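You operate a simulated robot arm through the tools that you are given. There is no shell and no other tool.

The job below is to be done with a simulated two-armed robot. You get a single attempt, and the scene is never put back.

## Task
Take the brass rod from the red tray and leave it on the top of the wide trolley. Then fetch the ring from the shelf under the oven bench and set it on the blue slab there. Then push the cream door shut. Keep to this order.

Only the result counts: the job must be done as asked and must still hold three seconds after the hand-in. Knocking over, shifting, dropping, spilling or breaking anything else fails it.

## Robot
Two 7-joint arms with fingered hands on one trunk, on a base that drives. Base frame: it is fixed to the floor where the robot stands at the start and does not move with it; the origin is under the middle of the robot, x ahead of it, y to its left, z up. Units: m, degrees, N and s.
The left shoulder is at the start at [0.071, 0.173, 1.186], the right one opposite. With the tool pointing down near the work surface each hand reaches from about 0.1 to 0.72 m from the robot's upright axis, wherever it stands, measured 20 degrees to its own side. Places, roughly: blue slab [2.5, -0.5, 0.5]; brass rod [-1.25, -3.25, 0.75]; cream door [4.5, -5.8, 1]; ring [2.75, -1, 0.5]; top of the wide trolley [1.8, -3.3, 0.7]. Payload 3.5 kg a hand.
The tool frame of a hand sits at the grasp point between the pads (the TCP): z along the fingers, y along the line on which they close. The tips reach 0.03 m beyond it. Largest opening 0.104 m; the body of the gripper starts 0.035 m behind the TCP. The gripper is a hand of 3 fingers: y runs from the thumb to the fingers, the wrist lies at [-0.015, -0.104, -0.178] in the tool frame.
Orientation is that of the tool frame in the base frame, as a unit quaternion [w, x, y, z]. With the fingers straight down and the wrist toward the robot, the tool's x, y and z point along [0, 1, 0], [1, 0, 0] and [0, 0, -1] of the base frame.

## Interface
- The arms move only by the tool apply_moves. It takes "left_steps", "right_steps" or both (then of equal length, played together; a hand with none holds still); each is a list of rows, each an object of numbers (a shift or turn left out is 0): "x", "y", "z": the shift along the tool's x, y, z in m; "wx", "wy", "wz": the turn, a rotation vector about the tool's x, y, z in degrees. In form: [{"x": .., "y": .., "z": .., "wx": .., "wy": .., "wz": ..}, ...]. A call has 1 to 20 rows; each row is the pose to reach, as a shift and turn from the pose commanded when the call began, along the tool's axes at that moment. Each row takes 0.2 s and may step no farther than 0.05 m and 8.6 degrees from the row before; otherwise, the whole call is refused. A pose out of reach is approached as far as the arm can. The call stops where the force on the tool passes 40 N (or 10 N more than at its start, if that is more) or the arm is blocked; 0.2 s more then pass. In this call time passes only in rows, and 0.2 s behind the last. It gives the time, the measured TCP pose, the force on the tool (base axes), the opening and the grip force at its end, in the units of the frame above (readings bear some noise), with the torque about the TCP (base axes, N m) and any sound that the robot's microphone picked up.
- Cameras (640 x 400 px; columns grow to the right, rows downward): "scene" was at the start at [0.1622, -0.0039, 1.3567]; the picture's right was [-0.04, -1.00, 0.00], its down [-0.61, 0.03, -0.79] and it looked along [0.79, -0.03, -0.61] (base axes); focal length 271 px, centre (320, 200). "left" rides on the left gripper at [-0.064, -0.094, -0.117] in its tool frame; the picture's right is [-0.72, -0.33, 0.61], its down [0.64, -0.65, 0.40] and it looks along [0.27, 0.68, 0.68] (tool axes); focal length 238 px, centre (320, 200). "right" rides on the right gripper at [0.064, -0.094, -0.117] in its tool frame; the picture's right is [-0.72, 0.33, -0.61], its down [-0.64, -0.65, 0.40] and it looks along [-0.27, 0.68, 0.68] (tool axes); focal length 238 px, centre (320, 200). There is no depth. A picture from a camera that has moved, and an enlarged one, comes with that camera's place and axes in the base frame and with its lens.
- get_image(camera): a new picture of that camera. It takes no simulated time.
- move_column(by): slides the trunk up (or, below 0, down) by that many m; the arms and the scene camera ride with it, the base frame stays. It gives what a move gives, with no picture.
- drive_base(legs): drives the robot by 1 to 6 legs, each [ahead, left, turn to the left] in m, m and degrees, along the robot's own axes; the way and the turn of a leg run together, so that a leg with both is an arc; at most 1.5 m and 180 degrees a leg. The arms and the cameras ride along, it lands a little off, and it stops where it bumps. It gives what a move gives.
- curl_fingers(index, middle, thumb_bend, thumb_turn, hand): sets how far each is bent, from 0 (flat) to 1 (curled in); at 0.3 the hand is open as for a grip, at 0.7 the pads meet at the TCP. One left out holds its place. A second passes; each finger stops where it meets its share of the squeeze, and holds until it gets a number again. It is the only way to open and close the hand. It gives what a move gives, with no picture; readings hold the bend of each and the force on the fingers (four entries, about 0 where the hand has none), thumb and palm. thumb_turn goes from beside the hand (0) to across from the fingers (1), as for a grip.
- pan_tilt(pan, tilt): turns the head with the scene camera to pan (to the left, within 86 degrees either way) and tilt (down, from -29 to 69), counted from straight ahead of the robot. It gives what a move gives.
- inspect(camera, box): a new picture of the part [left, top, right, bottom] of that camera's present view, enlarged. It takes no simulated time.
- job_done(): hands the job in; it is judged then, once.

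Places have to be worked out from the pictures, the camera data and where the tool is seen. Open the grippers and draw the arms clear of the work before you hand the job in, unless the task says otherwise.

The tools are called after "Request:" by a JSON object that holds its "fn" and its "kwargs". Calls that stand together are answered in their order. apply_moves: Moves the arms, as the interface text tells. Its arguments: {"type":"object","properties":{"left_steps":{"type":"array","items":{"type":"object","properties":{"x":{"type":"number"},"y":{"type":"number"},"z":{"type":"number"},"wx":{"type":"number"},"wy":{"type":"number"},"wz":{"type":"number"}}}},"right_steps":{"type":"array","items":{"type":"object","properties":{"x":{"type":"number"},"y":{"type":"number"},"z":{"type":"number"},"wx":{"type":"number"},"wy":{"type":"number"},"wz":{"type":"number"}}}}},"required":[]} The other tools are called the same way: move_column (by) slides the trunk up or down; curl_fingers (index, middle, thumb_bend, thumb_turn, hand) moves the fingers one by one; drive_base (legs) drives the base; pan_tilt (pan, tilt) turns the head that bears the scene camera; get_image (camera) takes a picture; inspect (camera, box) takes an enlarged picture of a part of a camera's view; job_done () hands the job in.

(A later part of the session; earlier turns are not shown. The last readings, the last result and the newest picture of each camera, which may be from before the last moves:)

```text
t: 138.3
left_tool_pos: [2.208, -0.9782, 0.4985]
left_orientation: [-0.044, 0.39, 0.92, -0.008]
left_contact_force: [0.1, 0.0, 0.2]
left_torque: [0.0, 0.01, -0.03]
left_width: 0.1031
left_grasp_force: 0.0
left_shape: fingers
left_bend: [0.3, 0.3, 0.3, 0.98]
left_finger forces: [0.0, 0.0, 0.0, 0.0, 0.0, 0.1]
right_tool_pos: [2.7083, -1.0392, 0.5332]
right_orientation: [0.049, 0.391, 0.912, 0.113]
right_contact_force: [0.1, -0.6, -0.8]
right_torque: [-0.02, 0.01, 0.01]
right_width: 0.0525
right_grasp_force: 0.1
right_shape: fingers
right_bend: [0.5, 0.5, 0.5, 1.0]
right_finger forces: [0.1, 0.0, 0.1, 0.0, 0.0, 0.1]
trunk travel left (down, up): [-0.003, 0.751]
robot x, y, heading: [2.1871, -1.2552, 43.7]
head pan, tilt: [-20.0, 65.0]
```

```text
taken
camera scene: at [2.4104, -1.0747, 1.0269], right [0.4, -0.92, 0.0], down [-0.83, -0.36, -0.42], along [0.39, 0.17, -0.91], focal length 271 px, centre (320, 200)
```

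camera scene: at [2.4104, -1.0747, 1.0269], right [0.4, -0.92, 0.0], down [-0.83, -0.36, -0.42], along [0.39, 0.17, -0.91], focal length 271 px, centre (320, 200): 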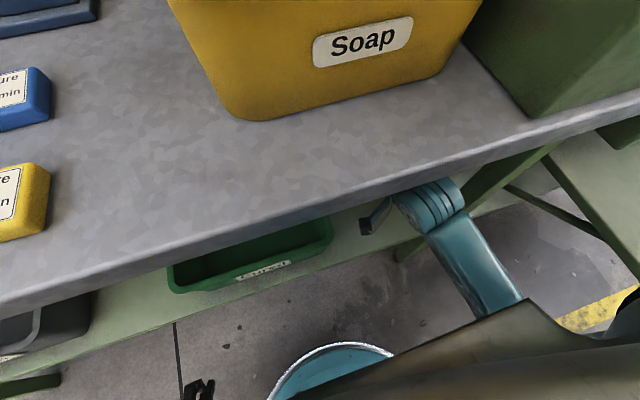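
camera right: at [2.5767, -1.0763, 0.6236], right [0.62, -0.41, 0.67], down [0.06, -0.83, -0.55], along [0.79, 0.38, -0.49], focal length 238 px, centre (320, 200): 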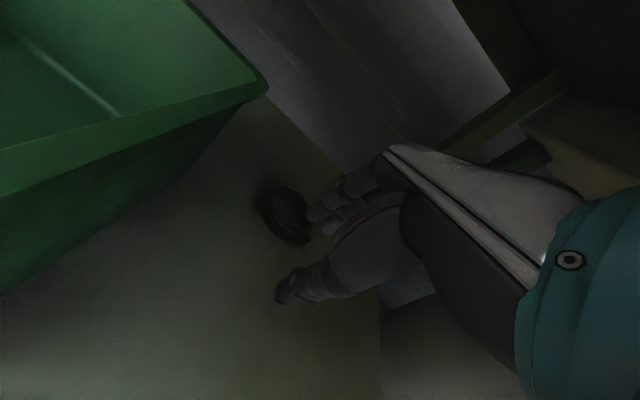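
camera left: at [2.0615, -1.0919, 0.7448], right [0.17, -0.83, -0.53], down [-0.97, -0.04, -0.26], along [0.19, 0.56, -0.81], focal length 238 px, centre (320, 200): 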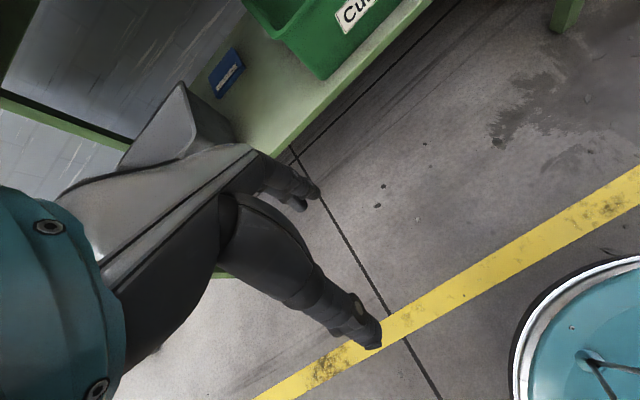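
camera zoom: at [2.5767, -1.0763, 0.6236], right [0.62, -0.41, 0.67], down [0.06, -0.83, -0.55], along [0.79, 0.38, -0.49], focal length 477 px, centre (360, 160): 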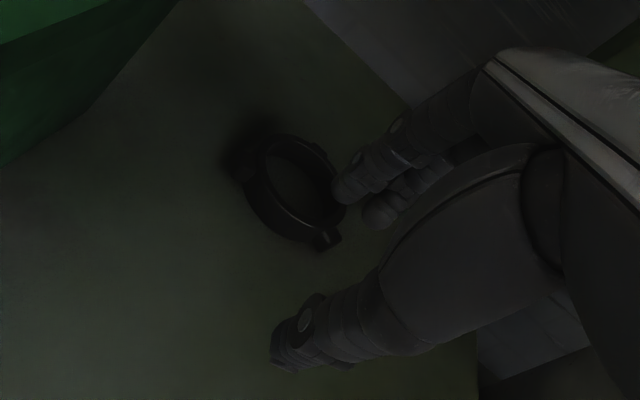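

The ring centre is 0.11 m ahead of the TCP; its near wall between the two front lugs is 0.076 m ahead. I move over that wall and down to just above ring height.

Request:
{"fn": "apply_moves", "kwargs": {"right_steps": [{"y": 0.025, "z": 0.006}, {"y": 0.05, "z": 0.0124}, {"y": 0.0737, "z": 0.0184}, {"y": 0.069, "z": 0.036}, {"y": 0.066, "z": 0.048}]}}

Request:
{"fn": "get_image", "kwargs": {"camera": "right"}}

Request:
{"fn": "inspect", "kwargs": {"camera": "right", "box": [220, 140, 420, 300]}}

```text
t: 139.5
left_tool_pos: [2.2091, -0.9777, 0.4985]
left_orientation: [-0.044, 0.391, 0.919, -0.008]
left_contact_force: [-1.4, -0.4, -0.4]
left_torque: [0.03, -0.01, 0.03]
left_width: 0.1033
left_grasp_force: 0.1
left_shape: fingers
left_bend: [0.3, 0.3, 0.3, 0.98]
left_finger forces: [0.0, 0.0, 0.0, 0.1, 0.0, 0.1]
right_tool_pos: [2.7651, -0.9877, 0.5023]
right_orientation: [0.049, 0.392, 0.912, 0.113]
right_contact_force: [-0.1, 0.3, 0.8]
right_torque: [0.02, -0.03, -0.01]
right_width: 0.0523
right_grasp_force: 0.0
right_shape: fingers
right_bend: [0.5, 0.5, 0.5, 1.0]
right_finger forces: [0.0, 0.0, 0.1, 0.1, 0.0, 0.0]
trunk travel left (down, up): [-0.003, 0.751]
robot x, y, heading: [2.1882, -1.2573, 43.7]
head pan, tilt: [-20.0, 65.0]
```

```text
taken
camera right: at [2.6329, -1.0233, 0.5922], right [0.62, -0.41, 0.67], down [0.06, -0.83, -0.55], along [0.79, 0.38, -0.49], focal length 238 px, centre (320, 200)
```

right: 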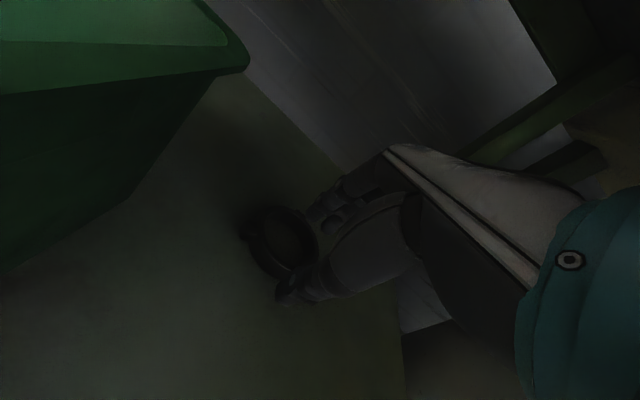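

```text
2.50 times, centred on (320, 220) of right
camera zoom: at [2.6329, -1.0233, 0.5922], right [0.62, -0.41, 0.67], down [0.06, -0.83, -0.55], along [0.79, 0.38, -0.49], focal length 596 px, centre (320, 150)
```

zoom: 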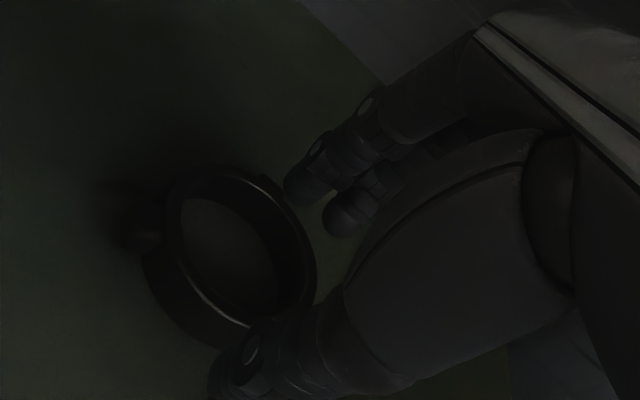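

The ring centre is 3.1 cm ahead and 5 mm left of the TCP, so the near wall is right at the TCP. I shift 6 mm left and descend in small steps.

Request:
{"fn": "apply_moves", "kwargs": {"right_steps": [{"x": 0.006}, {"x": 0.006, "y": -0.0024, "z": 0.0097}, {"x": 0.006, "y": -0.0048, "z": 0.0194}]}}

Request:
{"fn": "inspect", "kwargs": {"camera": "right", "box": [220, 140, 420, 300]}}

```text
t: 140.3
left_tool_pos: [2.2096, -0.9779, 0.4988]
left_orientation: [-0.044, 0.39, 0.92, -0.008]
left_contact_force: [0.6, 0.3, 0.0]
left_torque: [0.01, 0.0, 0.01]
left_width: 0.103
left_grasp_force: 0.1
left_shape: fingers
left_bend: [0.3, 0.3, 0.3, 0.98]
left_finger forces: [0.0, 0.0, 0.1, 0.0, 0.0, 0.1]
right_tool_pos: [2.7596, -0.9824, 0.4821]
right_orientation: [0.049, 0.391, 0.912, 0.114]
right_contact_force: [0.1, -0.1, -0.4]
right_torque: [-0.01, 0.01, -0.05]
right_width: 0.0524
right_grasp_force: 0.1
right_shape: fingers
right_bend: [0.5, 0.5, 0.5, 1.0]
right_finger forces: [0.0, 0.0, 0.0, 0.0, 0.0, 0.1]
trunk travel left (down, up): [-0.003, 0.751]
robot x, y, heading: [2.1894, -1.2505, 43.4]
head pan, tilt: [-20.0, 65.0]
```

```text
2.50 times, centred on (320, 220) of right
camera zoom: at [2.6281, -1.0188, 0.572], right [0.62, -0.41, 0.67], down [0.06, -0.83, -0.55], along [0.79, 0.38, -0.49], focal length 596 px, centre (320, 150)
```

zoom: 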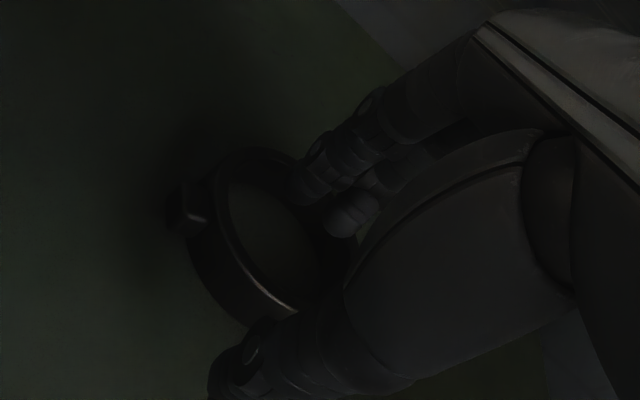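

Fingers are inside the ring outline and the thumb outside its near wall. I continue down 1.5 cm.

Request:
{"fn": "apply_moves", "kwargs": {"right_steps": [{"y": -0.0015, "z": 0.006}, {"y": -0.0027, "z": 0.011}, {"y": -0.0037, "z": 0.015}]}}

Request:
{"fn": "inspect", "kwargs": {"camera": "right", "box": [220, 140, 420, 300]}}

```text
t: 141.1
left_tool_pos: [2.2092, -0.9764, 0.4982]
left_orientation: [-0.045, 0.39, 0.92, -0.008]
left_contact_force: [-0.3, 0.6, 0.1]
left_torque: [-0.01, 0.02, 0.03]
left_width: 0.103
left_grasp_force: 0.1
left_shape: fingers
left_bend: [0.3, 0.3, 0.3, 0.98]
left_finger forces: [0.0, 0.0, 0.0, 0.1, 0.1, 0.0]
right_tool_pos: [2.76, -0.9841, 0.4659]
right_orientation: [0.048, 0.391, 0.912, 0.112]
right_contact_force: [-0.3, 0.4, 0.0]
right_torque: [-0.01, 0.0, 0.01]
right_width: 0.0522
right_grasp_force: 0.0
right_shape: fingers
right_bend: [0.5, 0.5, 0.5, 1.0]
right_finger forces: [0.1, 0.1, 0.0, 0.0, 0.0, 0.0]
trunk travel left (down, up): [-0.003, 0.751]
robot x, y, heading: [2.1862, -1.2559, 43.7]
head pan, tilt: [-20.0, 65.0]
```

```text
2.50 times, centred on (320, 220) of right
camera zoom: at [2.6283, -1.0206, 0.5553], right [0.62, -0.41, 0.67], down [0.06, -0.83, -0.55], along [0.79, 0.38, -0.49], focal length 596 px, centre (320, 150)
```

zoom: 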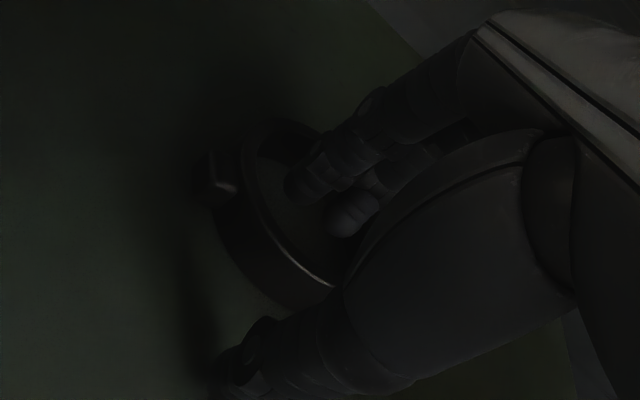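

Fingers are inside the ring with the thumb outside; no contact yet. I lower a further 1 cm gently.

Request:
{"fn": "apply_moves", "kwargs": {"right_steps": [{"y": -0.0012, "z": 0.005}, {"y": -0.002, "z": 0.008}]}}

Request:
{"fn": "inspect", "kwargs": {"camera": "right", "box": [220, 140, 420, 300]}}

```text
t: 141.7
left_tool_pos: [2.2089, -0.9772, 0.5]
left_orientation: [-0.043, 0.39, 0.92, -0.008]
left_contact_force: [-0.4, 0.0, 0.0]
left_torque: [0.01, 0.03, -0.03]
left_width: 0.103
left_grasp_force: 0.0
left_shape: fingers
left_bend: [0.3, 0.3, 0.3, 0.98]
left_finger forces: [0.1, 0.1, 0.0, 0.0, 0.0, 0.0]
right_tool_pos: [2.7601, -0.9835, 0.4598]
right_orientation: [0.05, 0.391, 0.912, 0.117]
right_contact_force: [-2.1, -2.5, 16.2]
right_torque: [-0.4, 0.51, -0.03]
right_width: 0.0532
right_grasp_force: 8.7
right_shape: fingers
right_bend: [0.5, 0.5, 0.49, 1.0]
right_finger forces: [0.0, 0.0, 0.0, 0.1, 16.5, 0.0]
trunk travel left (down, up): [-0.003, 0.751]
robot x, y, heading: [2.1889, -1.2567, 43.5]
head pan, tilt: [-20.0, 65.0]
```

```text
2.50 times, centred on (320, 220) of right
camera zoom: at [2.6283, -1.0196, 0.5501], right [0.61, -0.41, 0.68], down [0.06, -0.83, -0.56], along [0.79, 0.38, -0.48], focal length 596 px, centre (320, 150)
```

zoom: 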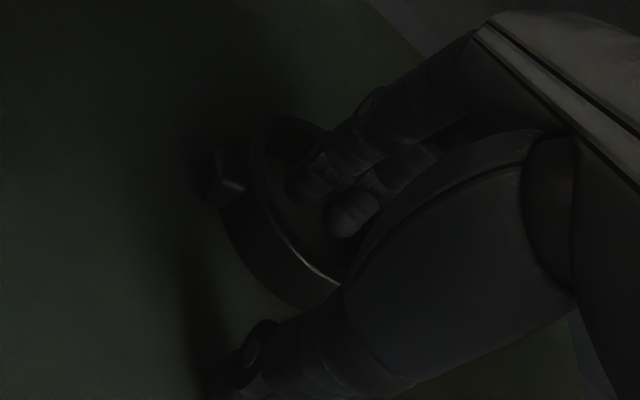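

The thumb touches the shelf. I ease up 4 mm and close the pinch on the ring wall.

Request:
{"fn": "apply_moves", "kwargs": {"right_steps": [{"y": 0.001, "z": -0.004}]}}

Request:
{"fn": "curl_fingers", "kwargs": {"hand": "right", "index": 0.85, "middle": 0.85, "thumb_bend": 0.85}}

Request:
{"fn": "inspect", "kwargs": {"camera": "right", "box": [220, 140, 420, 300]}}

```text
t: 142.1
left_tool_pos: [2.2087, -0.9768, 0.4999]
left_orientation: [-0.044, 0.39, 0.92, -0.008]
left_contact_force: [0.8, 0.0, 0.3]
left_torque: [0.0, 0.0, 0.01]
left_width: 0.1029
left_grasp_force: 0.0
left_shape: fingers
left_bend: [0.3, 0.3, 0.3, 0.98]
left_finger forces: [0.0, 0.0, 0.0, 0.0, 0.1, 0.0]
right_tool_pos: [2.7603, -0.9846, 0.4608]
right_orientation: [0.048, 0.391, 0.912, 0.112]
right_contact_force: [-0.4, -0.2, 1.7]
right_torque: [-0.03, 0.05, 0.03]
right_width: 0.0524
right_grasp_force: 1.2
right_shape: fingers
right_bend: [0.5, 0.5, 0.5, 1.0]
right_finger forces: [0.0, 0.0, 0.0, 0.0, 1.7, 0.0]
trunk travel left (down, up): [-0.003, 0.751]
robot x, y, heading: [2.1881, -1.2555, 43.6]
head pan, tilt: [-20.0, 65.0]
```

```text
t: 143.1
left_tool_pos: [2.2076, -0.9763, 0.4995]
left_orientation: [-0.044, 0.391, 0.92, -0.007]
left_contact_force: [-0.7, 0.6, 0.6]
left_torque: [0.02, -0.01, 0.03]
left_width: 0.1032
left_grasp_force: 0.1
left_shape: fingers
left_bend: [0.3, 0.3, 0.3, 0.98]
left_finger forces: [0.0, 0.1, 0.0, 0.1, 0.0, 0.1]
right_tool_pos: [2.7602, -0.9826, 0.4631]
right_orientation: [0.048, 0.391, 0.912, 0.113]
right_contact_force: [-0.5, 0.5, -0.1]
right_torque: [-0.03, 0.03, -0.01]
right_width: 0.0022
right_grasp_force: 24.4
right_shape: fingers
right_bend: [0.75, 0.74, 0.69, 1.0]
right_finger forces: [14.0, 12.0, 0.0, 0.1, 23.5, 0.1]
trunk travel left (down, up): [-0.003, 0.751]
robot x, y, heading: [2.1901, -1.2514, 43.4]
head pan, tilt: [-20.0, 65.0]
```

```text
2.50 times, centred on (320, 220) of right
camera zoom: at [2.6286, -1.0194, 0.5518], right [0.62, -0.41, 0.67], down [0.06, -0.83, -0.55], along [0.79, 0.38, -0.49], focal length 596 px, centre (320, 150)
```

zoom: 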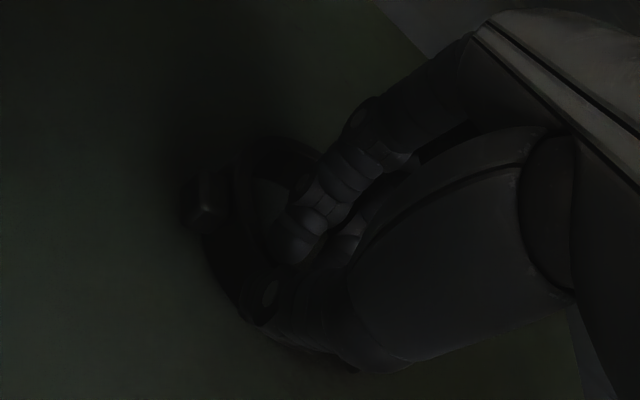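

Grip force 24 N with something thin between finger and thumb (an empty close gave no force before), so the ring wall is pinched. I lift 3 cm and look.

Request:
{"fn": "apply_moves", "kwargs": {"right_steps": [{"y": 0.0024, "z": -0.0097}, {"y": 0.006, "z": -0.024}, {"y": 0.0097, "z": -0.0388}]}}

Request:
{"fn": "inspect", "kwargs": {"camera": "right", "box": [200, 120, 440, 320]}}

```text
t: 143.9
left_tool_pos: [2.2081, -0.9782, 0.4979]
left_orientation: [-0.044, 0.391, 0.919, -0.008]
left_contact_force: [-0.4, 0.0, -0.2]
left_torque: [0.03, 0.01, -0.02]
left_width: 0.1033
left_grasp_force: 0.1
left_shape: fingers
left_bend: [0.3, 0.3, 0.3, 0.98]
left_finger forces: [0.0, 0.1, 0.1, 0.0, 0.1, 0.0]
right_tool_pos: [2.7616, -0.9833, 0.5023]
right_orientation: [0.048, 0.391, 0.912, 0.112]
right_contact_force: [0.3, -0.2, -2.1]
right_torque: [-0.05, 0.06, 0.02]
right_width: 0.0012
right_grasp_force: 25.3
right_shape: fingers
right_bend: [0.75, 0.74, 0.72, 0.99]
right_finger forces: [15.8, 11.6, 0.0, 0.1, 23.1, 0.1]
trunk travel left (down, up): [-0.003, 0.751]
robot x, y, heading: [2.1917, -1.2565, 43.5]
head pan, tilt: [-20.0, 65.0]
```

```text
2.00 times, centred on (320, 220) of right
camera zoom: at [2.6293, -1.0195, 0.5923], right [0.62, -0.41, 0.67], down [0.05, -0.83, -0.55], along [0.79, 0.38, -0.49], focal length 477 px, centre (320, 160)
```

zoom: 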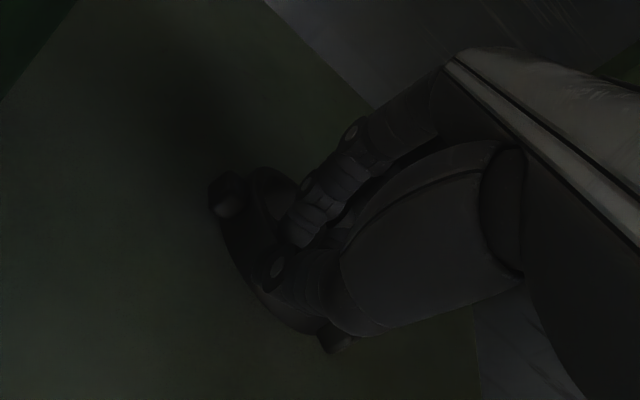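

The ring is held (about 2 N). I lift a little more and back the base out straight by 0.4 m to clear the shelf.

Request:
{"fn": "apply_moves", "kwargs": {"right_steps": [{"y": 0.004, "z": -0.016}, {"y": 0.008, "z": -0.032}]}}

Request:
{"fn": "drive_base", "kwargs": {"legs": [[-0.4, 0, 0]]}}

Request:
{"fn": "get_image", "kwargs": {"camera": "right"}}

Request:
{"fn": "get_image", "kwargs": {"camera": "scene"}}

```text
t: 144.5
left_tool_pos: [2.209, -0.9776, 0.4975]
left_orientation: [-0.044, 0.391, 0.919, -0.008]
left_contact_force: [-0.2, -0.1, 0.9]
left_torque: [0.03, -0.03, -0.02]
left_width: 0.1032
left_grasp_force: 0.1
left_shape: fingers
left_bend: [0.3, 0.3, 0.3, 0.98]
left_finger forces: [0.0, 0.0, 0.1, 0.1, 0.0, 0.0]
right_tool_pos: [2.7593, -0.9831, 0.5367]
right_orientation: [0.049, 0.391, 0.912, 0.113]
right_contact_force: [-0.6, 0.1, -2.8]
right_torque: [-0.05, 0.06, -0.02]
right_width: 0.001
right_grasp_force: 25.1
right_shape: fingers
right_bend: [0.75, 0.74, 0.72, 0.99]
right_finger forces: [15.8, 11.4, 0.0, 0.0, 23.0, 0.0]
trunk travel left (down, up): [-0.003, 0.751]
robot x, y, heading: [2.1888, -1.2534, 43.6]
head pan, tilt: [-20.0, 65.0]
```

```text
t: 146.9
left_tool_pos: [1.9206, -1.2514, 0.4972]
left_orientation: [-0.044, 0.386, 0.922, -0.008]
left_contact_force: [1.1, 0.3, -0.2]
left_torque: [0.0, 0.01, 0.01]
left_width: 0.103
left_grasp_force: 0.0
left_shape: fingers
left_bend: [0.3, 0.3, 0.3, 0.98]
left_finger forces: [0.0, 0.0, 0.0, 0.0, 0.1, 0.1]
right_tool_pos: [2.4718, -1.2531, 0.5362]
right_orientation: [0.049, 0.388, 0.913, 0.114]
right_contact_force: [-0.1, 0.3, -2.5]
right_torque: [-0.03, 0.09, 0.01]
right_width: 0.0012
right_grasp_force: 25.0
right_shape: fingers
right_bend: [0.75, 0.74, 0.72, 0.99]
right_finger forces: [15.8, 11.4, 0.0, 0.0, 23.1, 0.0]
trunk travel left (down, up): [-0.003, 0.751]
robot x, y, heading: [1.9039, -1.5292, 43.7]
head pan, tilt: [-20.0, 65.0]
```

```text
taken
camera right: at [2.3405, -1.2895, 0.6254], right [0.62, -0.4, 0.67], down [0.06, -0.83, -0.55], along [0.78, 0.38, -0.49], focal length 238 px, centre (320, 200)
```

right: 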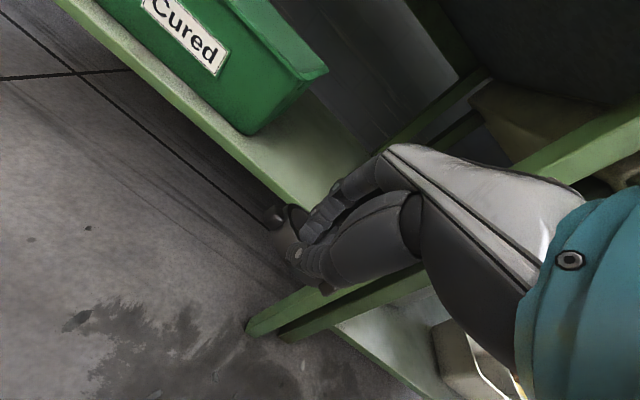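

```text
taken
camera scene: at [2.1234, -1.3471, 1.0268], right [0.41, -0.91, 0.0], down [-0.83, -0.37, -0.42], along [0.39, 0.17, -0.91], focal length 271 px, centre (320, 200)
```

scene: 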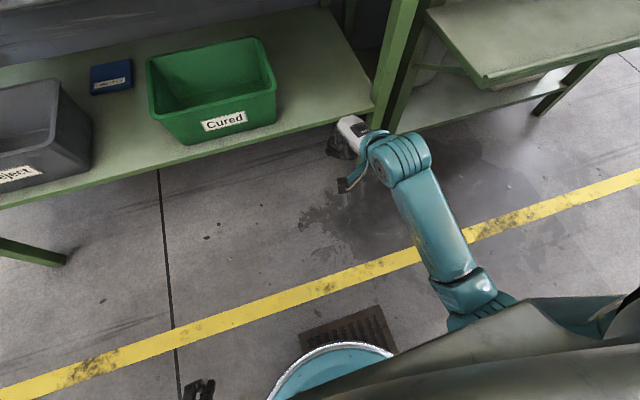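

Backed out with the ring held. I check the ring's pose in the hand in this better light.

Request:
{"fn": "inspect", "kwargs": {"camera": "right", "box": [220, 150, 400, 310]}}

Request:
{"fn": "inspect", "kwargs": {"camera": "scene", "box": [280, 90, 440, 210]}}

Request:
{"fn": "inspect", "kwargs": {"camera": "scene", "box": [0, 20, 290, 210]}}

```text
2.50 times, centred on (310, 230) of right
camera zoom: at [2.3405, -1.2895, 0.6254], right [0.62, -0.4, 0.67], down [0.06, -0.83, -0.55], along [0.78, 0.38, -0.49], focal length 596 px, centre (345, 125)
```

zoom: 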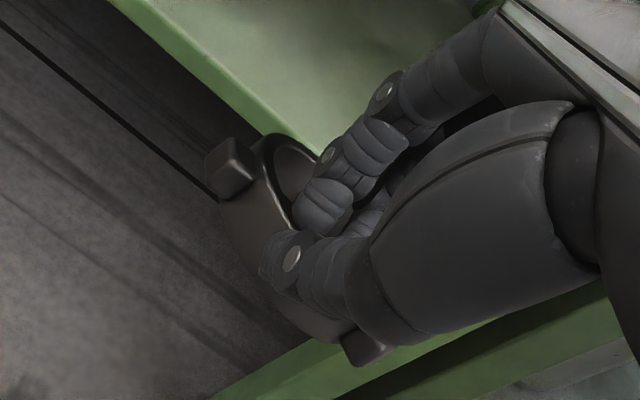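

```text
3.33 times, centred on (360, 150) of scene
camera zoom: at [2.1234, -1.3471, 1.0268], right [0.41, -0.91, 0.0], down [-0.83, -0.37, -0.42], along [0.39, 0.17, -0.91], focal length 902 px, centre (187, 367)
```

zoom: 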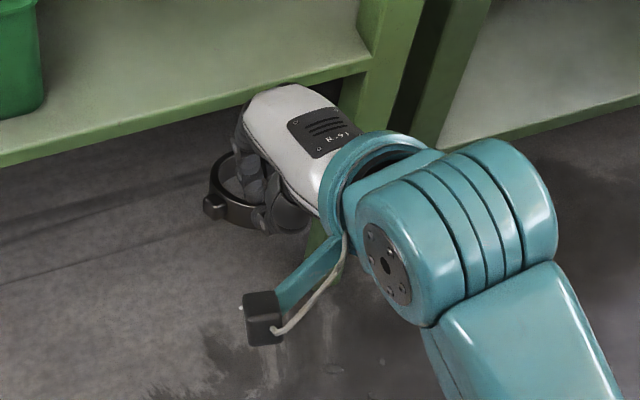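

```text
2.11 times, centred on (145, 115) of scene
camera zoom: at [2.1234, -1.3471, 1.0268], right [0.41, -0.91, 0.0], down [-0.83, -0.37, -0.42], along [0.39, 0.17, -0.91], focal length 570 px, centre (688, 379)
```

zoom: 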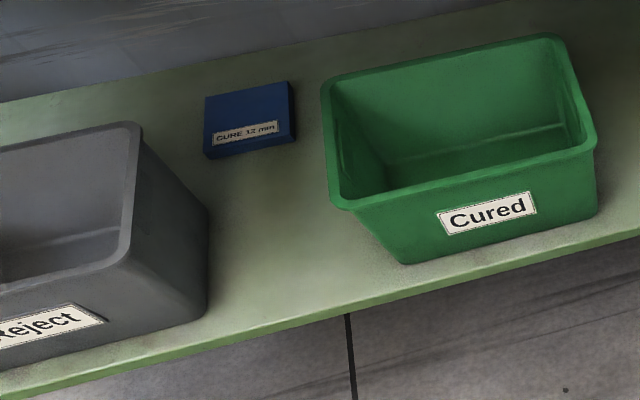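

The ring is held level by its near wall. The hand camera sticks out left, so for the 0.20 m gap between the bins I yaw the hand about 25° left (wrist swings to the right) and shift it 5.5 cm left, then strafe the base left.

Request:
{"fn": "apply_moves", "kwargs": {"right_steps": [{"x": 0.014, "wy": 1.5, "wz": -6.06}, {"x": 0.028, "wy": 3.0, "wz": -12.12}, {"x": 0.042, "wy": 4.55, "wz": -18.2}, {"x": 0.055, "wy": 6.05, "wz": -24.25}]}}

Request:
{"fn": "drive_base", "kwargs": {"legs": [[0, 0.46, -0.4]]}}

Request:
{"fn": "get_image", "kwargs": {"camera": "scene"}}

Request:
{"fn": "get_image", "kwargs": {"camera": "right"}}

```text
t: 147.9
left_tool_pos: [1.9203, -1.2519, 0.4983]
left_orientation: [-0.044, 0.386, 0.921, -0.008]
left_contact_force: [-0.6, -0.1, 0.4]
left_torque: [0.03, 0.03, 0.02]
left_width: 0.1031
left_grasp_force: 0.1
left_shape: fingers
left_bend: [0.3, 0.3, 0.3, 0.98]
left_finger forces: [0.0, 0.0, 0.0, 0.1, 0.0, 0.0]
right_tool_pos: [2.4321, -1.2112, 0.5355]
right_orientation: [0.022, 0.179, 0.976, 0.12]
right_contact_force: [-0.1, -0.8, -1.2]
right_torque: [-0.09, 0.03, 0.03]
right_width: 0.001
right_grasp_force: 24.9
right_shape: fingers
right_bend: [0.75, 0.74, 0.72, 0.99]
right_finger forces: [15.6, 11.3, 0.1, 0.0, 22.5, 0.0]
trunk travel left (down, up): [-0.003, 0.751]
robot x, y, heading: [1.9058, -1.5259, 44.1]
head pan, tilt: [-20.0, 65.0]
```

```text
t: 150.7
left_tool_pos: [1.608, -0.9233, 0.498]
left_orientation: [-0.044, 0.391, 0.919, -0.007]
left_contact_force: [0.0, -0.3, 0.8]
left_torque: [-0.02, -0.04, -0.02]
left_width: 0.1031
left_grasp_force: 0.1
left_shape: fingers
left_bend: [0.3, 0.3, 0.3, 0.98]
left_finger forces: [0.0, 0.0, 0.0, 0.1, 0.0, 0.0]
right_tool_pos: [2.1205, -0.8887, 0.5355]
right_orientation: [0.023, 0.184, 0.975, 0.12]
right_contact_force: [0.6, -0.2, -2.0]
right_torque: [-0.04, 0.03, -0.01]
right_width: 0.0009
right_grasp_force: 24.9
right_shape: fingers
right_bend: [0.75, 0.74, 0.72, 0.99]
right_finger forces: [15.5, 11.3, 0.0, 0.0, 22.6, 0.0]
trunk travel left (down, up): [-0.003, 0.751]
robot x, y, heading: [1.5906, -1.2002, 43.5]
head pan, tilt: [-20.0, 65.0]
```

```text
taken
camera scene: at [1.8096, -1.02, 1.0268], right [0.4, -0.92, 0.0], down [-0.83, -0.36, -0.42], along [0.39, 0.17, -0.91], focal length 271 px, centre (320, 200)
```

scene: 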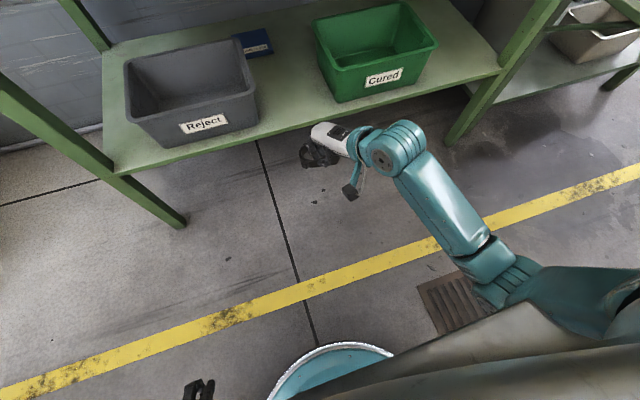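

```text
taken
camera right: at [2.0168, -0.9756, 0.6251], right [0.73, -0.11, 0.68], down [0.4, -0.73, -0.55], along [0.55, 0.67, -0.49], focal length 238 px, centre (320, 200)
```

right: 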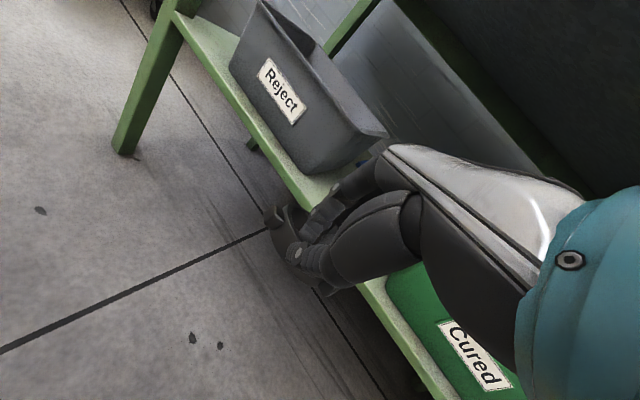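

Gap between bins is about Q 2.01–2.22 and the ring spans 2.045–2.135 at present, so the way is clear. I drive in 0.22 m first and check alignment.

Request:
{"fn": "drive_base", "kwargs": {"legs": [[0.22, 0, 0]]}}

Request:
{"fn": "get_image", "kwargs": {"camera": "scene"}}

Request:
{"fn": "get_image", "kwargs": {"camera": "right"}}

```text
t: 152.4
left_tool_pos: [1.7678, -0.7693, 0.4983]
left_orientation: [-0.044, 0.391, 0.919, -0.008]
left_contact_force: [-0.4, 1.2, -0.1]
left_torque: [-0.01, 0.02, -0.01]
left_width: 0.1032
left_grasp_force: 0.1
left_shape: fingers
left_bend: [0.3, 0.3, 0.3, 0.98]
left_finger forces: [0.1, 0.1, 0.0, 0.0, 0.0, 0.0]
right_tool_pos: [2.2813, -0.7354, 0.5358]
right_orientation: [0.023, 0.184, 0.975, 0.12]
right_contact_force: [0.0, -0.3, -2.0]
right_torque: [-0.06, 0.02, 0.01]
right_width: 0.0011
right_grasp_force: 24.7
right_shape: fingers
right_bend: [0.75, 0.74, 0.72, 0.99]
right_finger forces: [15.4, 11.3, 0.0, 0.0, 22.6, 0.1]
trunk travel left (down, up): [-0.003, 0.751]
robot x, y, heading: [1.7483, -1.0486, 43.7]
head pan, tilt: [-20.0, 65.0]
```

```text
taken
camera scene: at [1.9689, -0.8683, 1.0268], right [0.4, -0.92, 0.0], down [-0.83, -0.36, -0.42], along [0.39, 0.17, -0.91], focal length 271 px, centre (320, 200)
```

scene: 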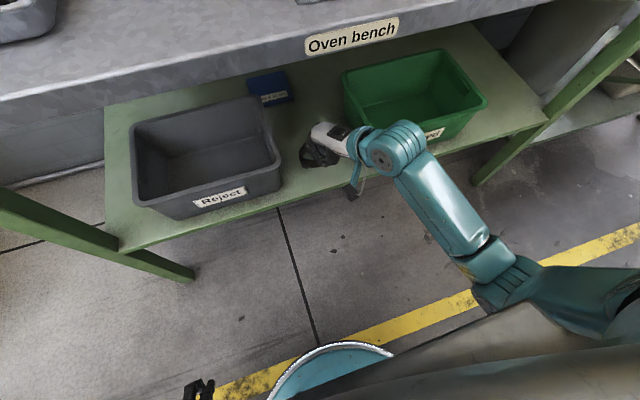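

```text
taken
camera right: at [2.176, -0.8237, 0.6251], right [0.73, -0.11, 0.68], down [0.4, -0.73, -0.55], along [0.55, 0.67, -0.49], focal length 238 px, centre (320, 200)
```

right: 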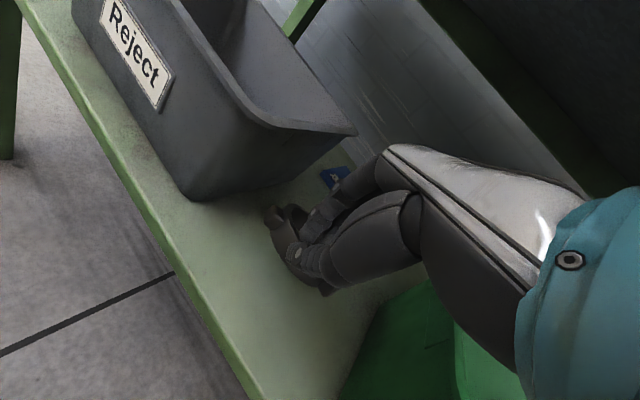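

The hand is entering the gap centrally. I zoom to re-measure the slab relative to the hand.

Request:
{"fn": "inspect", "kwargs": {"camera": "scene", "box": [220, 50, 400, 200]}}

Request:
{"fn": "inspect", "kwargs": {"camera": "right", "box": [240, 120, 440, 300]}}

```text
2.67 times, centred on (310, 125) of scene
camera zoom: at [1.9689, -0.8683, 1.0268], right [0.4, -0.92, 0.0], down [-0.83, -0.36, -0.42], along [0.39, 0.17, -0.91], focal length 722 px, centre (347, 400)
```

zoom: 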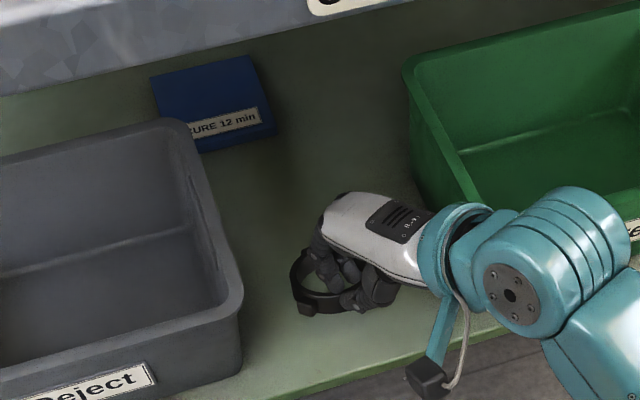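

```text
2.22 times, centred on (340, 210) of right
camera zoom: at [2.176, -0.8237, 0.6251], right [0.73, -0.11, 0.68], down [0.4, -0.73, -0.55], along [0.55, 0.67, -0.49], focal length 530 px, centre (276, 178)
```

zoom: 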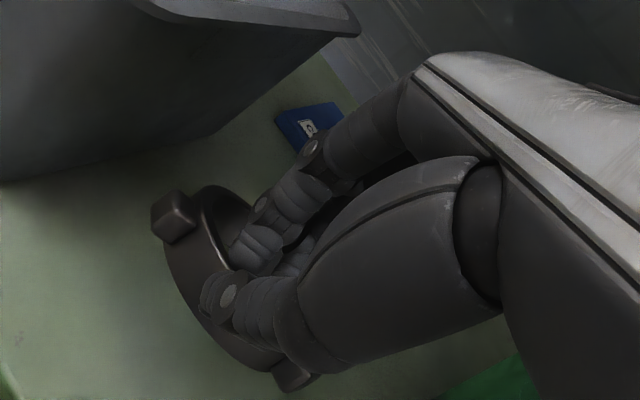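

The slab centre now measures at depth 1.465, Q 2.07, i.e. about 0.29 m ahead and 2 cm left of the needed TCP spot. I drive in another 0.21 m.

Request:
{"fn": "drive_base", "kwargs": {"legs": [[0.21, 0.01, 0]]}}

Request:
{"fn": "get_image", "kwargs": {"camera": "right"}}

Request:
{"fn": "inspect", "kwargs": {"camera": "right", "box": [200, 100, 440, 300]}}

Request:
{"fn": "get_image", "kwargs": {"camera": "scene"}}

```text
t: 154.0
left_tool_pos: [1.9111, -0.6193, 0.4987]
left_orientation: [-0.044, 0.391, 0.919, -0.008]
left_contact_force: [0.9, 0.0, -0.3]
left_torque: [0.01, 0.01, -0.03]
left_width: 0.1032
left_grasp_force: 0.1
left_shape: fingers
left_bend: [0.3, 0.3, 0.3, 0.98]
left_finger forces: [0.1, 0.0, 0.1, 0.0, 0.1, 0.0]
right_tool_pos: [2.425, -0.5841, 0.5357]
right_orientation: [0.023, 0.185, 0.975, 0.12]
right_contact_force: [0.2, 0.4, -2.4]
right_torque: [-0.04, 0.04, -0.02]
right_width: 0.0009
right_grasp_force: 24.3
right_shape: fingers
right_bend: [0.75, 0.74, 0.72, 0.99]
right_finger forces: [15.5, 11.3, 0.0, 0.0, 22.6, 0.1]
trunk travel left (down, up): [-0.003, 0.751]
robot x, y, heading: [1.8943, -0.8954, 43.7]
head pan, tilt: [-20.0, 65.0]
```

```text
taken
camera right: at [2.3202, -0.6724, 0.625], right [0.73, -0.11, 0.68], down [0.4, -0.73, -0.55], along [0.55, 0.67, -0.49], focal length 238 px, centre (320, 200)
```

right: 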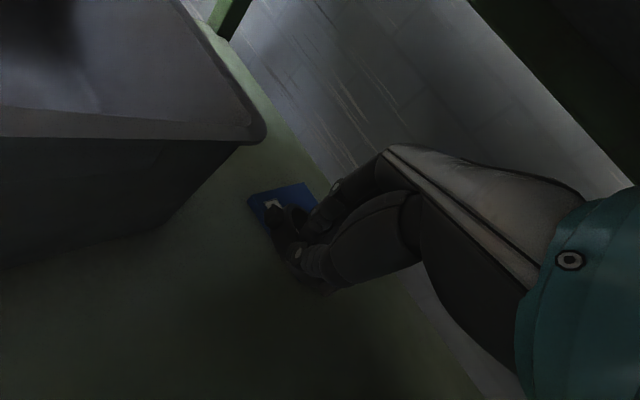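

```text
2.00 times, centred on (320, 200) of right
camera zoom: at [2.3202, -0.6724, 0.625], right [0.73, -0.11, 0.68], down [0.4, -0.73, -0.55], along [0.55, 0.67, -0.49], focal length 477 px, centre (320, 200)
```

zoom: 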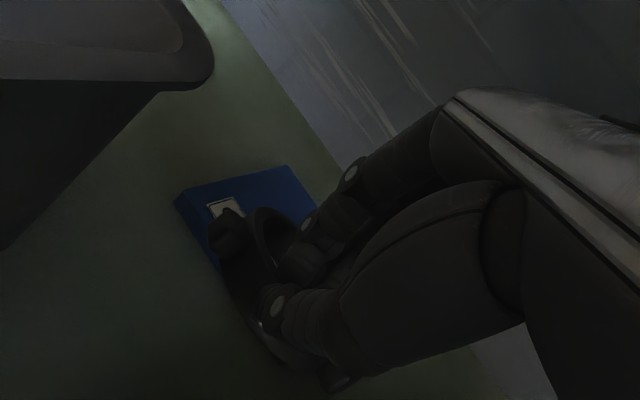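

```text
taken
camera scene: at [2.1132, -0.7171, 1.0268], right [0.4, -0.92, 0.0], down [-0.83, -0.36, -0.42], along [0.39, 0.17, -0.91], focal length 271 px, centre (320, 200)
```

scene: 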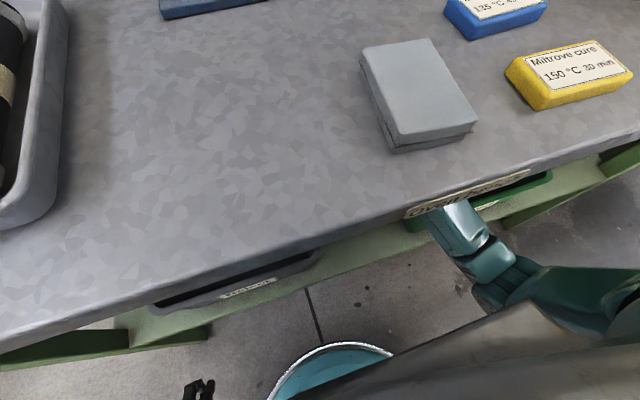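

The slab now measures depth 1.42–1.54, Q 2.01–2.12 (centre 1.475, 2.065). I extend the arm 9 cm ahead and 2 cm left at the same height.

Request:
{"fn": "apply_moves", "kwargs": {"right_steps": [{"x": -0.007, "y": 0.029, "z": 0.0072}, {"x": -0.014, "y": 0.058, "z": 0.0144}, {"x": -0.0204, "y": 0.086, "z": 0.0215}]}}

Request:
{"fn": "get_image", "kwargs": {"camera": "right"}}

Request:
{"fn": "inspect", "kwargs": {"camera": "right", "box": [200, 120, 420, 310]}}

```text
t: 154.8
left_tool_pos: [1.9103, -0.6192, 0.4974]
left_orientation: [-0.044, 0.39, 0.92, -0.008]
left_contact_force: [-0.7, 0.7, 0.0]
left_torque: [0.02, -0.02, 0.0]
left_width: 0.103
left_grasp_force: 0.1
left_shape: fingers
left_bend: [0.3, 0.3, 0.3, 0.98]
left_finger forces: [0.1, 0.0, 0.0, 0.1, 0.0, 0.1]
right_tool_pos: [2.476, -0.5103, 0.5326]
right_orientation: [0.023, 0.184, 0.975, 0.12]
right_contact_force: [0.1, -0.1, -2.1]
right_torque: [-0.04, 0.05, 0.05]
right_width: 0.001
right_grasp_force: 24.3
right_shape: fingers
right_bend: [0.75, 0.74, 0.73, 0.99]
right_finger forces: [15.2, 11.3, 0.1, 0.0, 22.5, 0.1]
trunk travel left (down, up): [-0.003, 0.751]
robot x, y, heading: [1.8935, -0.8973, 43.6]
head pan, tilt: [-20.0, 65.0]
```

```text
taken
camera right: at [2.3707, -0.5976, 0.6219], right [0.73, -0.11, 0.67], down [0.4, -0.73, -0.55], along [0.55, 0.67, -0.49], focal length 238 px, centre (320, 200)
```

right: 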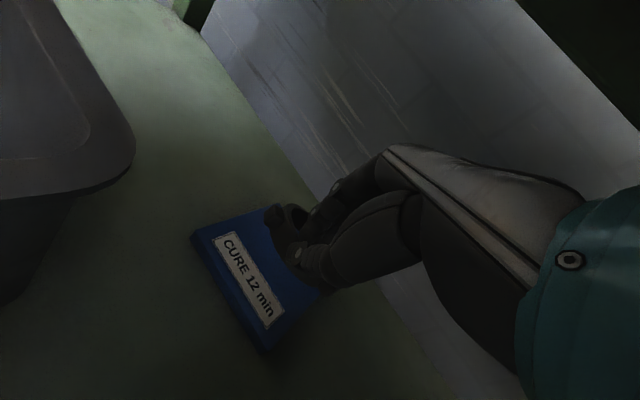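

```text
2.11 times, centred on (310, 215) of right
camera zoom: at [2.3707, -0.5976, 0.6219], right [0.73, -0.11, 0.67], down [0.4, -0.73, -0.55], along [0.55, 0.67, -0.49], focal length 502 px, centre (341, 168)
```

zoom: 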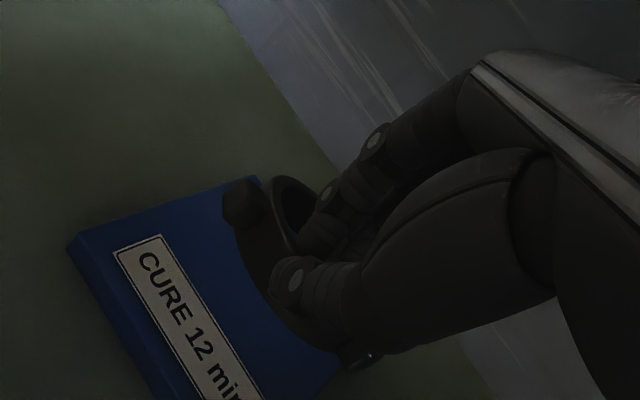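

The ring is now over the slab: ring centre ≈(1.476, 2.069), slab centre ≈(1.481, 2.061). I nudge 5 mm left and descend 5 cm.

Request:
{"fn": "apply_moves", "kwargs": {"right_steps": [{"x": 0.0054, "y": 0.003, "z": 0.001}, {"x": 0.0054, "y": -0.001, "z": 0.018}, {"x": 0.0054, "y": -0.005, "z": 0.034}, {"x": 0.0054, "y": -0.008, "z": 0.046}]}}

Request:
{"fn": "inspect", "kwargs": {"camera": "right", "box": [200, 120, 420, 310]}}

```text
t: 155.8
left_tool_pos: [1.9104, -0.6202, 0.4987]
left_orientation: [-0.043, 0.391, 0.919, -0.007]
left_contact_force: [-0.7, 0.6, 0.2]
left_torque: [0.01, 0.0, -0.01]
left_width: 0.103
left_grasp_force: 0.1
left_shape: fingers
left_bend: [0.3, 0.3, 0.3, 0.98]
left_finger forces: [0.0, 0.1, 0.0, 0.0, 0.1, 0.0]
right_tool_pos: [2.4702, -0.5036, 0.4891]
right_orientation: [0.023, 0.183, 0.975, 0.121]
right_contact_force: [-0.6, -1.5, 0.7]
right_torque: [0.01, 0.05, 0.06]
right_width: 0.0007
right_grasp_force: 23.8
right_shape: fingers
right_bend: [0.75, 0.74, 0.72, 0.99]
right_finger forces: [15.4, 10.4, 0.0, 0.0, 22.7, 0.1]
trunk travel left (down, up): [-0.003, 0.751]
robot x, y, heading: [1.8909, -0.8926, 43.4]
head pan, tilt: [-20.0, 65.0]
```

```text
2.11 times, centred on (310, 215) of right
camera zoom: at [2.3665, -0.5916, 0.5772], right [0.73, -0.11, 0.68], down [0.4, -0.73, -0.55], along [0.55, 0.67, -0.49], focal length 502 px, centre (341, 168)
```

zoom: 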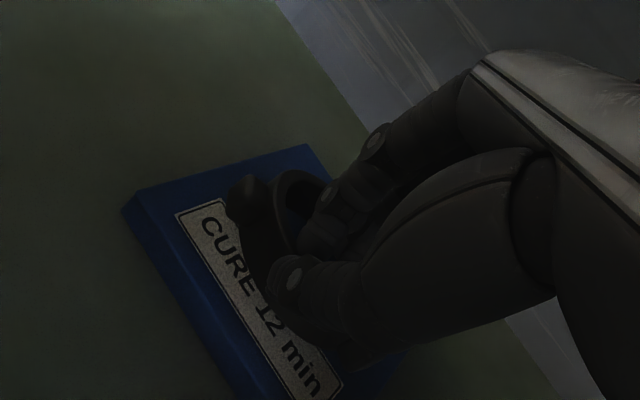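

The ring just touches the slab. I lift 3 mm, re-centre by about 6 mm back and right, and lower until light contact.

Request:
{"fn": "apply_moves", "kwargs": {"right_steps": [{"y": 0.001, "z": -0.004}, {"x": -0.003, "y": -0.0067, "z": -0.0055}, {"x": -0.003, "y": -0.008, "z": -0.001}, {"x": -0.003, "y": -0.0087, "z": 0.002}]}}

Request:
{"fn": "inspect", "kwargs": {"camera": "right", "box": [200, 120, 420, 310]}}

```text
t: 156.8
left_tool_pos: [1.9098, -0.6194, 0.4975]
left_orientation: [-0.044, 0.391, 0.919, -0.008]
left_contact_force: [0.0, 0.0, 0.8]
left_torque: [0.02, -0.02, 0.01]
left_width: 0.1031
left_grasp_force: 0.0
left_shape: fingers
left_bend: [0.3, 0.3, 0.3, 0.98]
left_finger forces: [0.0, 0.0, 0.0, 0.0, 0.1, 0.0]
right_tool_pos: [2.4704, -0.5132, 0.4858]
right_orientation: [0.023, 0.184, 0.975, 0.121]
right_contact_force: [-3.2, -1.2, 0.5]
right_torque: [0.0, 0.06, 0.08]
right_width: 0.0002
right_grasp_force: 24.5
right_shape: fingers
right_bend: [0.75, 0.75, 0.72, 0.98]
right_finger forces: [16.2, 10.2, 0.1, 0.1, 22.7, 0.1]
trunk travel left (down, up): [-0.003, 0.751]
robot x, y, heading: [1.893, -0.8992, 43.5]
head pan, tilt: [-20.0, 65.0]
```

```text
2.11 times, centred on (310, 215) of right
camera zoom: at [2.3672, -0.601, 0.5741], right [0.73, -0.11, 0.67], down [0.4, -0.73, -0.55], along [0.55, 0.67, -0.49], focal length 502 px, centre (341, 168)
```

zoom: 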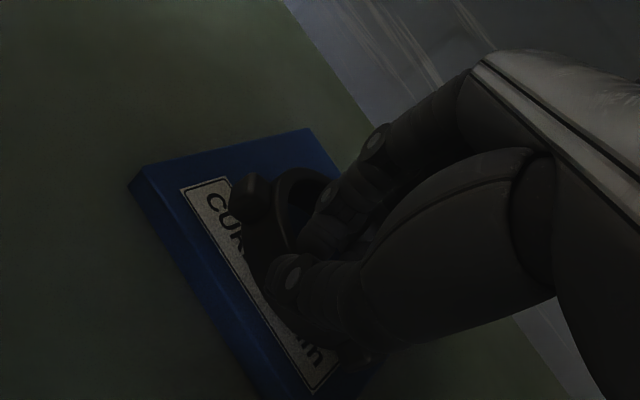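

The slab has not moved and the ring sits within its outline. I open the pinch slightly to release it.

Request:
{"fn": "curl_fingers", "kwargs": {"hand": "right", "index": 0.66, "middle": 0.66, "thumb_bend": 0.64}}

Request:
{"fn": "inspect", "kwargs": {"camera": "right", "box": [200, 120, 420, 310]}}

```text
t: 157.8
left_tool_pos: [1.9113, -0.6202, 0.4982]
left_orientation: [-0.044, 0.391, 0.919, -0.008]
left_contact_force: [-0.3, -0.3, 0.2]
left_torque: [-0.02, 0.0, -0.02]
left_width: 0.1032
left_grasp_force: 0.1
left_shape: fingers
left_bend: [0.3, 0.3, 0.3, 0.98]
left_finger forces: [0.0, 0.0, 0.1, 0.1, 0.0, 0.0]
right_tool_pos: [2.4723, -0.5131, 0.4847]
right_orientation: [0.023, 0.184, 0.975, 0.12]
right_contact_force: [-0.7, -0.2, 0.1]
right_torque: [0.01, -0.01, 0.01]
right_width: 0.0129
right_grasp_force: 0.1
right_shape: fingers
right_bend: [0.66, 0.66, 0.64, 1.0]
right_finger forces: [0.1, 0.0, 0.0, 0.1, 0.0, 0.0]
trunk travel left (down, up): [-0.003, 0.751]
robot x, y, heading: [1.8908, -0.8969, 43.4]
head pan, tilt: [-20.0, 65.0]
```

```text
2.11 times, centred on (310, 215) of right
camera zoom: at [2.3674, -0.601, 0.5741], right [0.73, -0.11, 0.68], down [0.4, -0.73, -0.55], along [0.55, 0.67, -0.49], focal length 502 px, centre (341, 168)
```

zoom: 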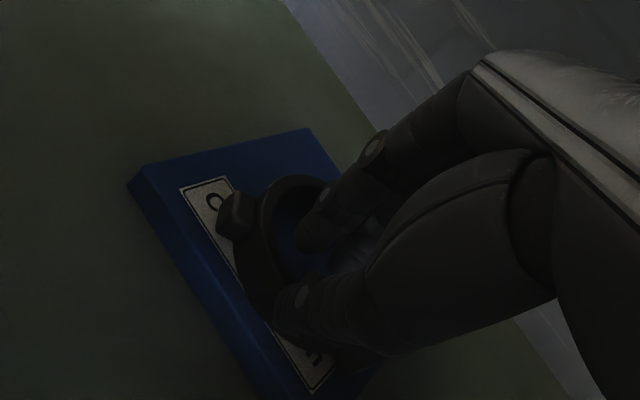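

Released: no forces, the ring settled flat on the slab. I lift the hand straight up slowly.

Request:
{"fn": "apply_moves", "kwargs": {"right_steps": [{"y": 0.001, "z": -0.004}, {"y": 0.003, "z": -0.012}, {"y": 0.006, "z": -0.024}, {"y": 0.01, "z": -0.04}, {"y": 0.0125, "z": -0.05}]}}

Request:
{"fn": "inspect", "kwargs": {"camera": "right", "box": [180, 120, 420, 310]}}

```text
t: 159.0
left_tool_pos: [1.9119, -0.6194, 0.4989]
left_orientation: [-0.044, 0.39, 0.92, -0.007]
left_contact_force: [0.4, -0.6, 0.1]
left_torque: [-0.03, 0.0, -0.01]
left_width: 0.103
left_grasp_force: 0.0
left_shape: fingers
left_bend: [0.3, 0.3, 0.3, 0.98]
left_finger forces: [0.0, 0.0, 0.0, 0.0, 0.0, 0.0]
right_tool_pos: [2.4728, -0.5128, 0.5367]
right_orientation: [0.024, 0.185, 0.975, 0.12]
right_contact_force: [-0.3, 0.5, -0.2]
right_torque: [-0.04, 0.01, 0.0]
right_width: 0.013
right_grasp_force: 0.0
right_shape: fingers
right_bend: [0.66, 0.66, 0.64, 1.0]
right_finger forces: [0.1, 0.0, 0.0, 0.0, 0.0, 0.0]
trunk travel left (down, up): [-0.003, 0.751]
robot x, y, heading: [1.8916, -0.8958, 43.5]
head pan, tilt: [-20.0, 65.0]
```

```text
2.11 times, centred on (300, 215) of right
camera zoom: at [2.3684, -0.6007, 0.6257], right [0.73, -0.11, 0.68], down [0.4, -0.73, -0.55], along [0.55, 0.67, -0.49], focal length 502 px, centre (362, 168)
```

zoom: 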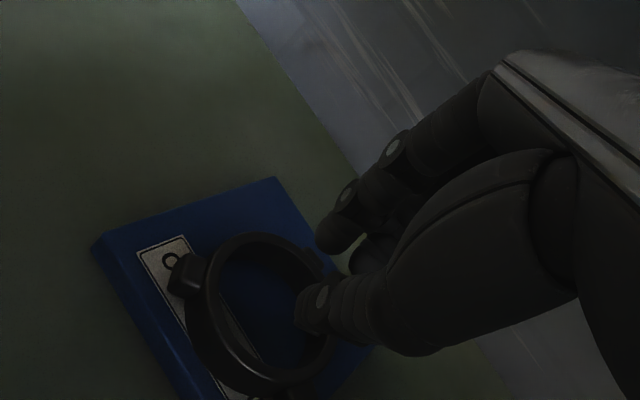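

The ring stays on the slab. I back the base straight out and look again.

Request:
{"fn": "drive_base", "kwargs": {"legs": [[-0.22, 0, 0]]}}

Request:
{"fn": "get_image", "kwargs": {"camera": "right"}}

Request:
{"fn": "inspect", "kwargs": {"camera": "scene", "box": [220, 50, 400, 200]}}

```text
t: 160.7
left_tool_pos: [1.7557, -0.7678, 0.4978]
left_orientation: [-0.044, 0.391, 0.919, -0.008]
left_contact_force: [0.1, -0.3, 0.5]
left_torque: [0.01, -0.01, 0.0]
left_width: 0.1031
left_grasp_force: 0.0
left_shape: fingers
left_bend: [0.3, 0.3, 0.3, 0.98]
left_finger forces: [0.1, 0.0, 0.1, 0.0, 0.0, 0.0]
right_tool_pos: [2.3167, -0.6623, 0.5362]
right_orientation: [0.024, 0.183, 0.975, 0.121]
right_contact_force: [0.2, 1.1, 0.3]
right_torque: [-0.02, -0.02, 0.01]
right_width: 0.0126
right_grasp_force: 0.1
right_shape: fingers
right_bend: [0.66, 0.66, 0.64, 1.0]
right_finger forces: [0.0, 0.0, 0.0, 0.0, 0.1, 0.1]
trunk travel left (down, up): [-0.003, 0.751]
robot x, y, heading: [1.737, -1.0456, 43.6]
head pan, tilt: [-20.0, 65.0]
```

```text
taken
camera right: at [2.2129, -0.7492, 0.6254], right [0.73, -0.11, 0.68], down [0.4, -0.73, -0.55], along [0.55, 0.67, -0.49], focal length 238 px, centre (320, 200)
```

right: 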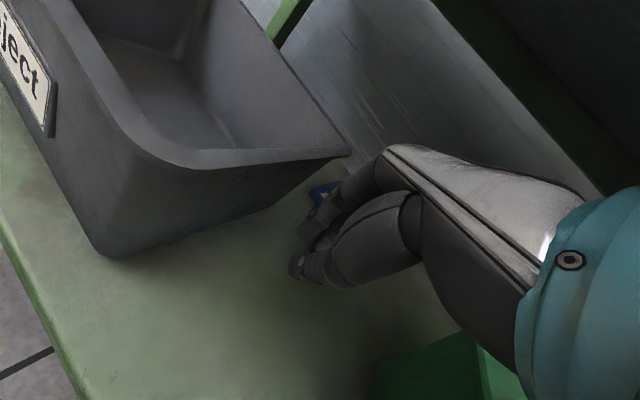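

```text
2.67 times, centred on (310, 125) of scene
camera zoom: at [1.9575, -0.8654, 1.0268], right [0.4, -0.92, 0.0], down [-0.83, -0.36, -0.42], along [0.39, 0.17, -0.91], focal length 722 px, centre (347, 400)
```

zoom: 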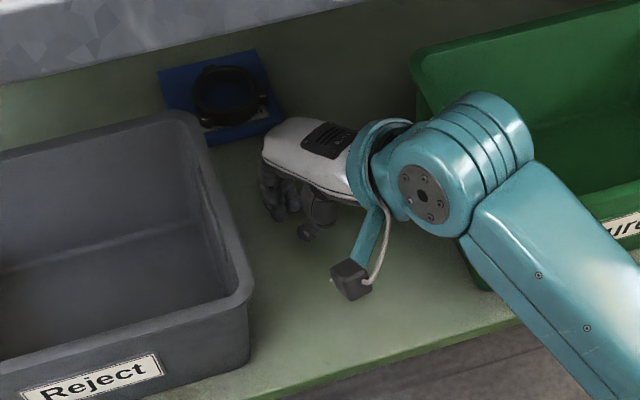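

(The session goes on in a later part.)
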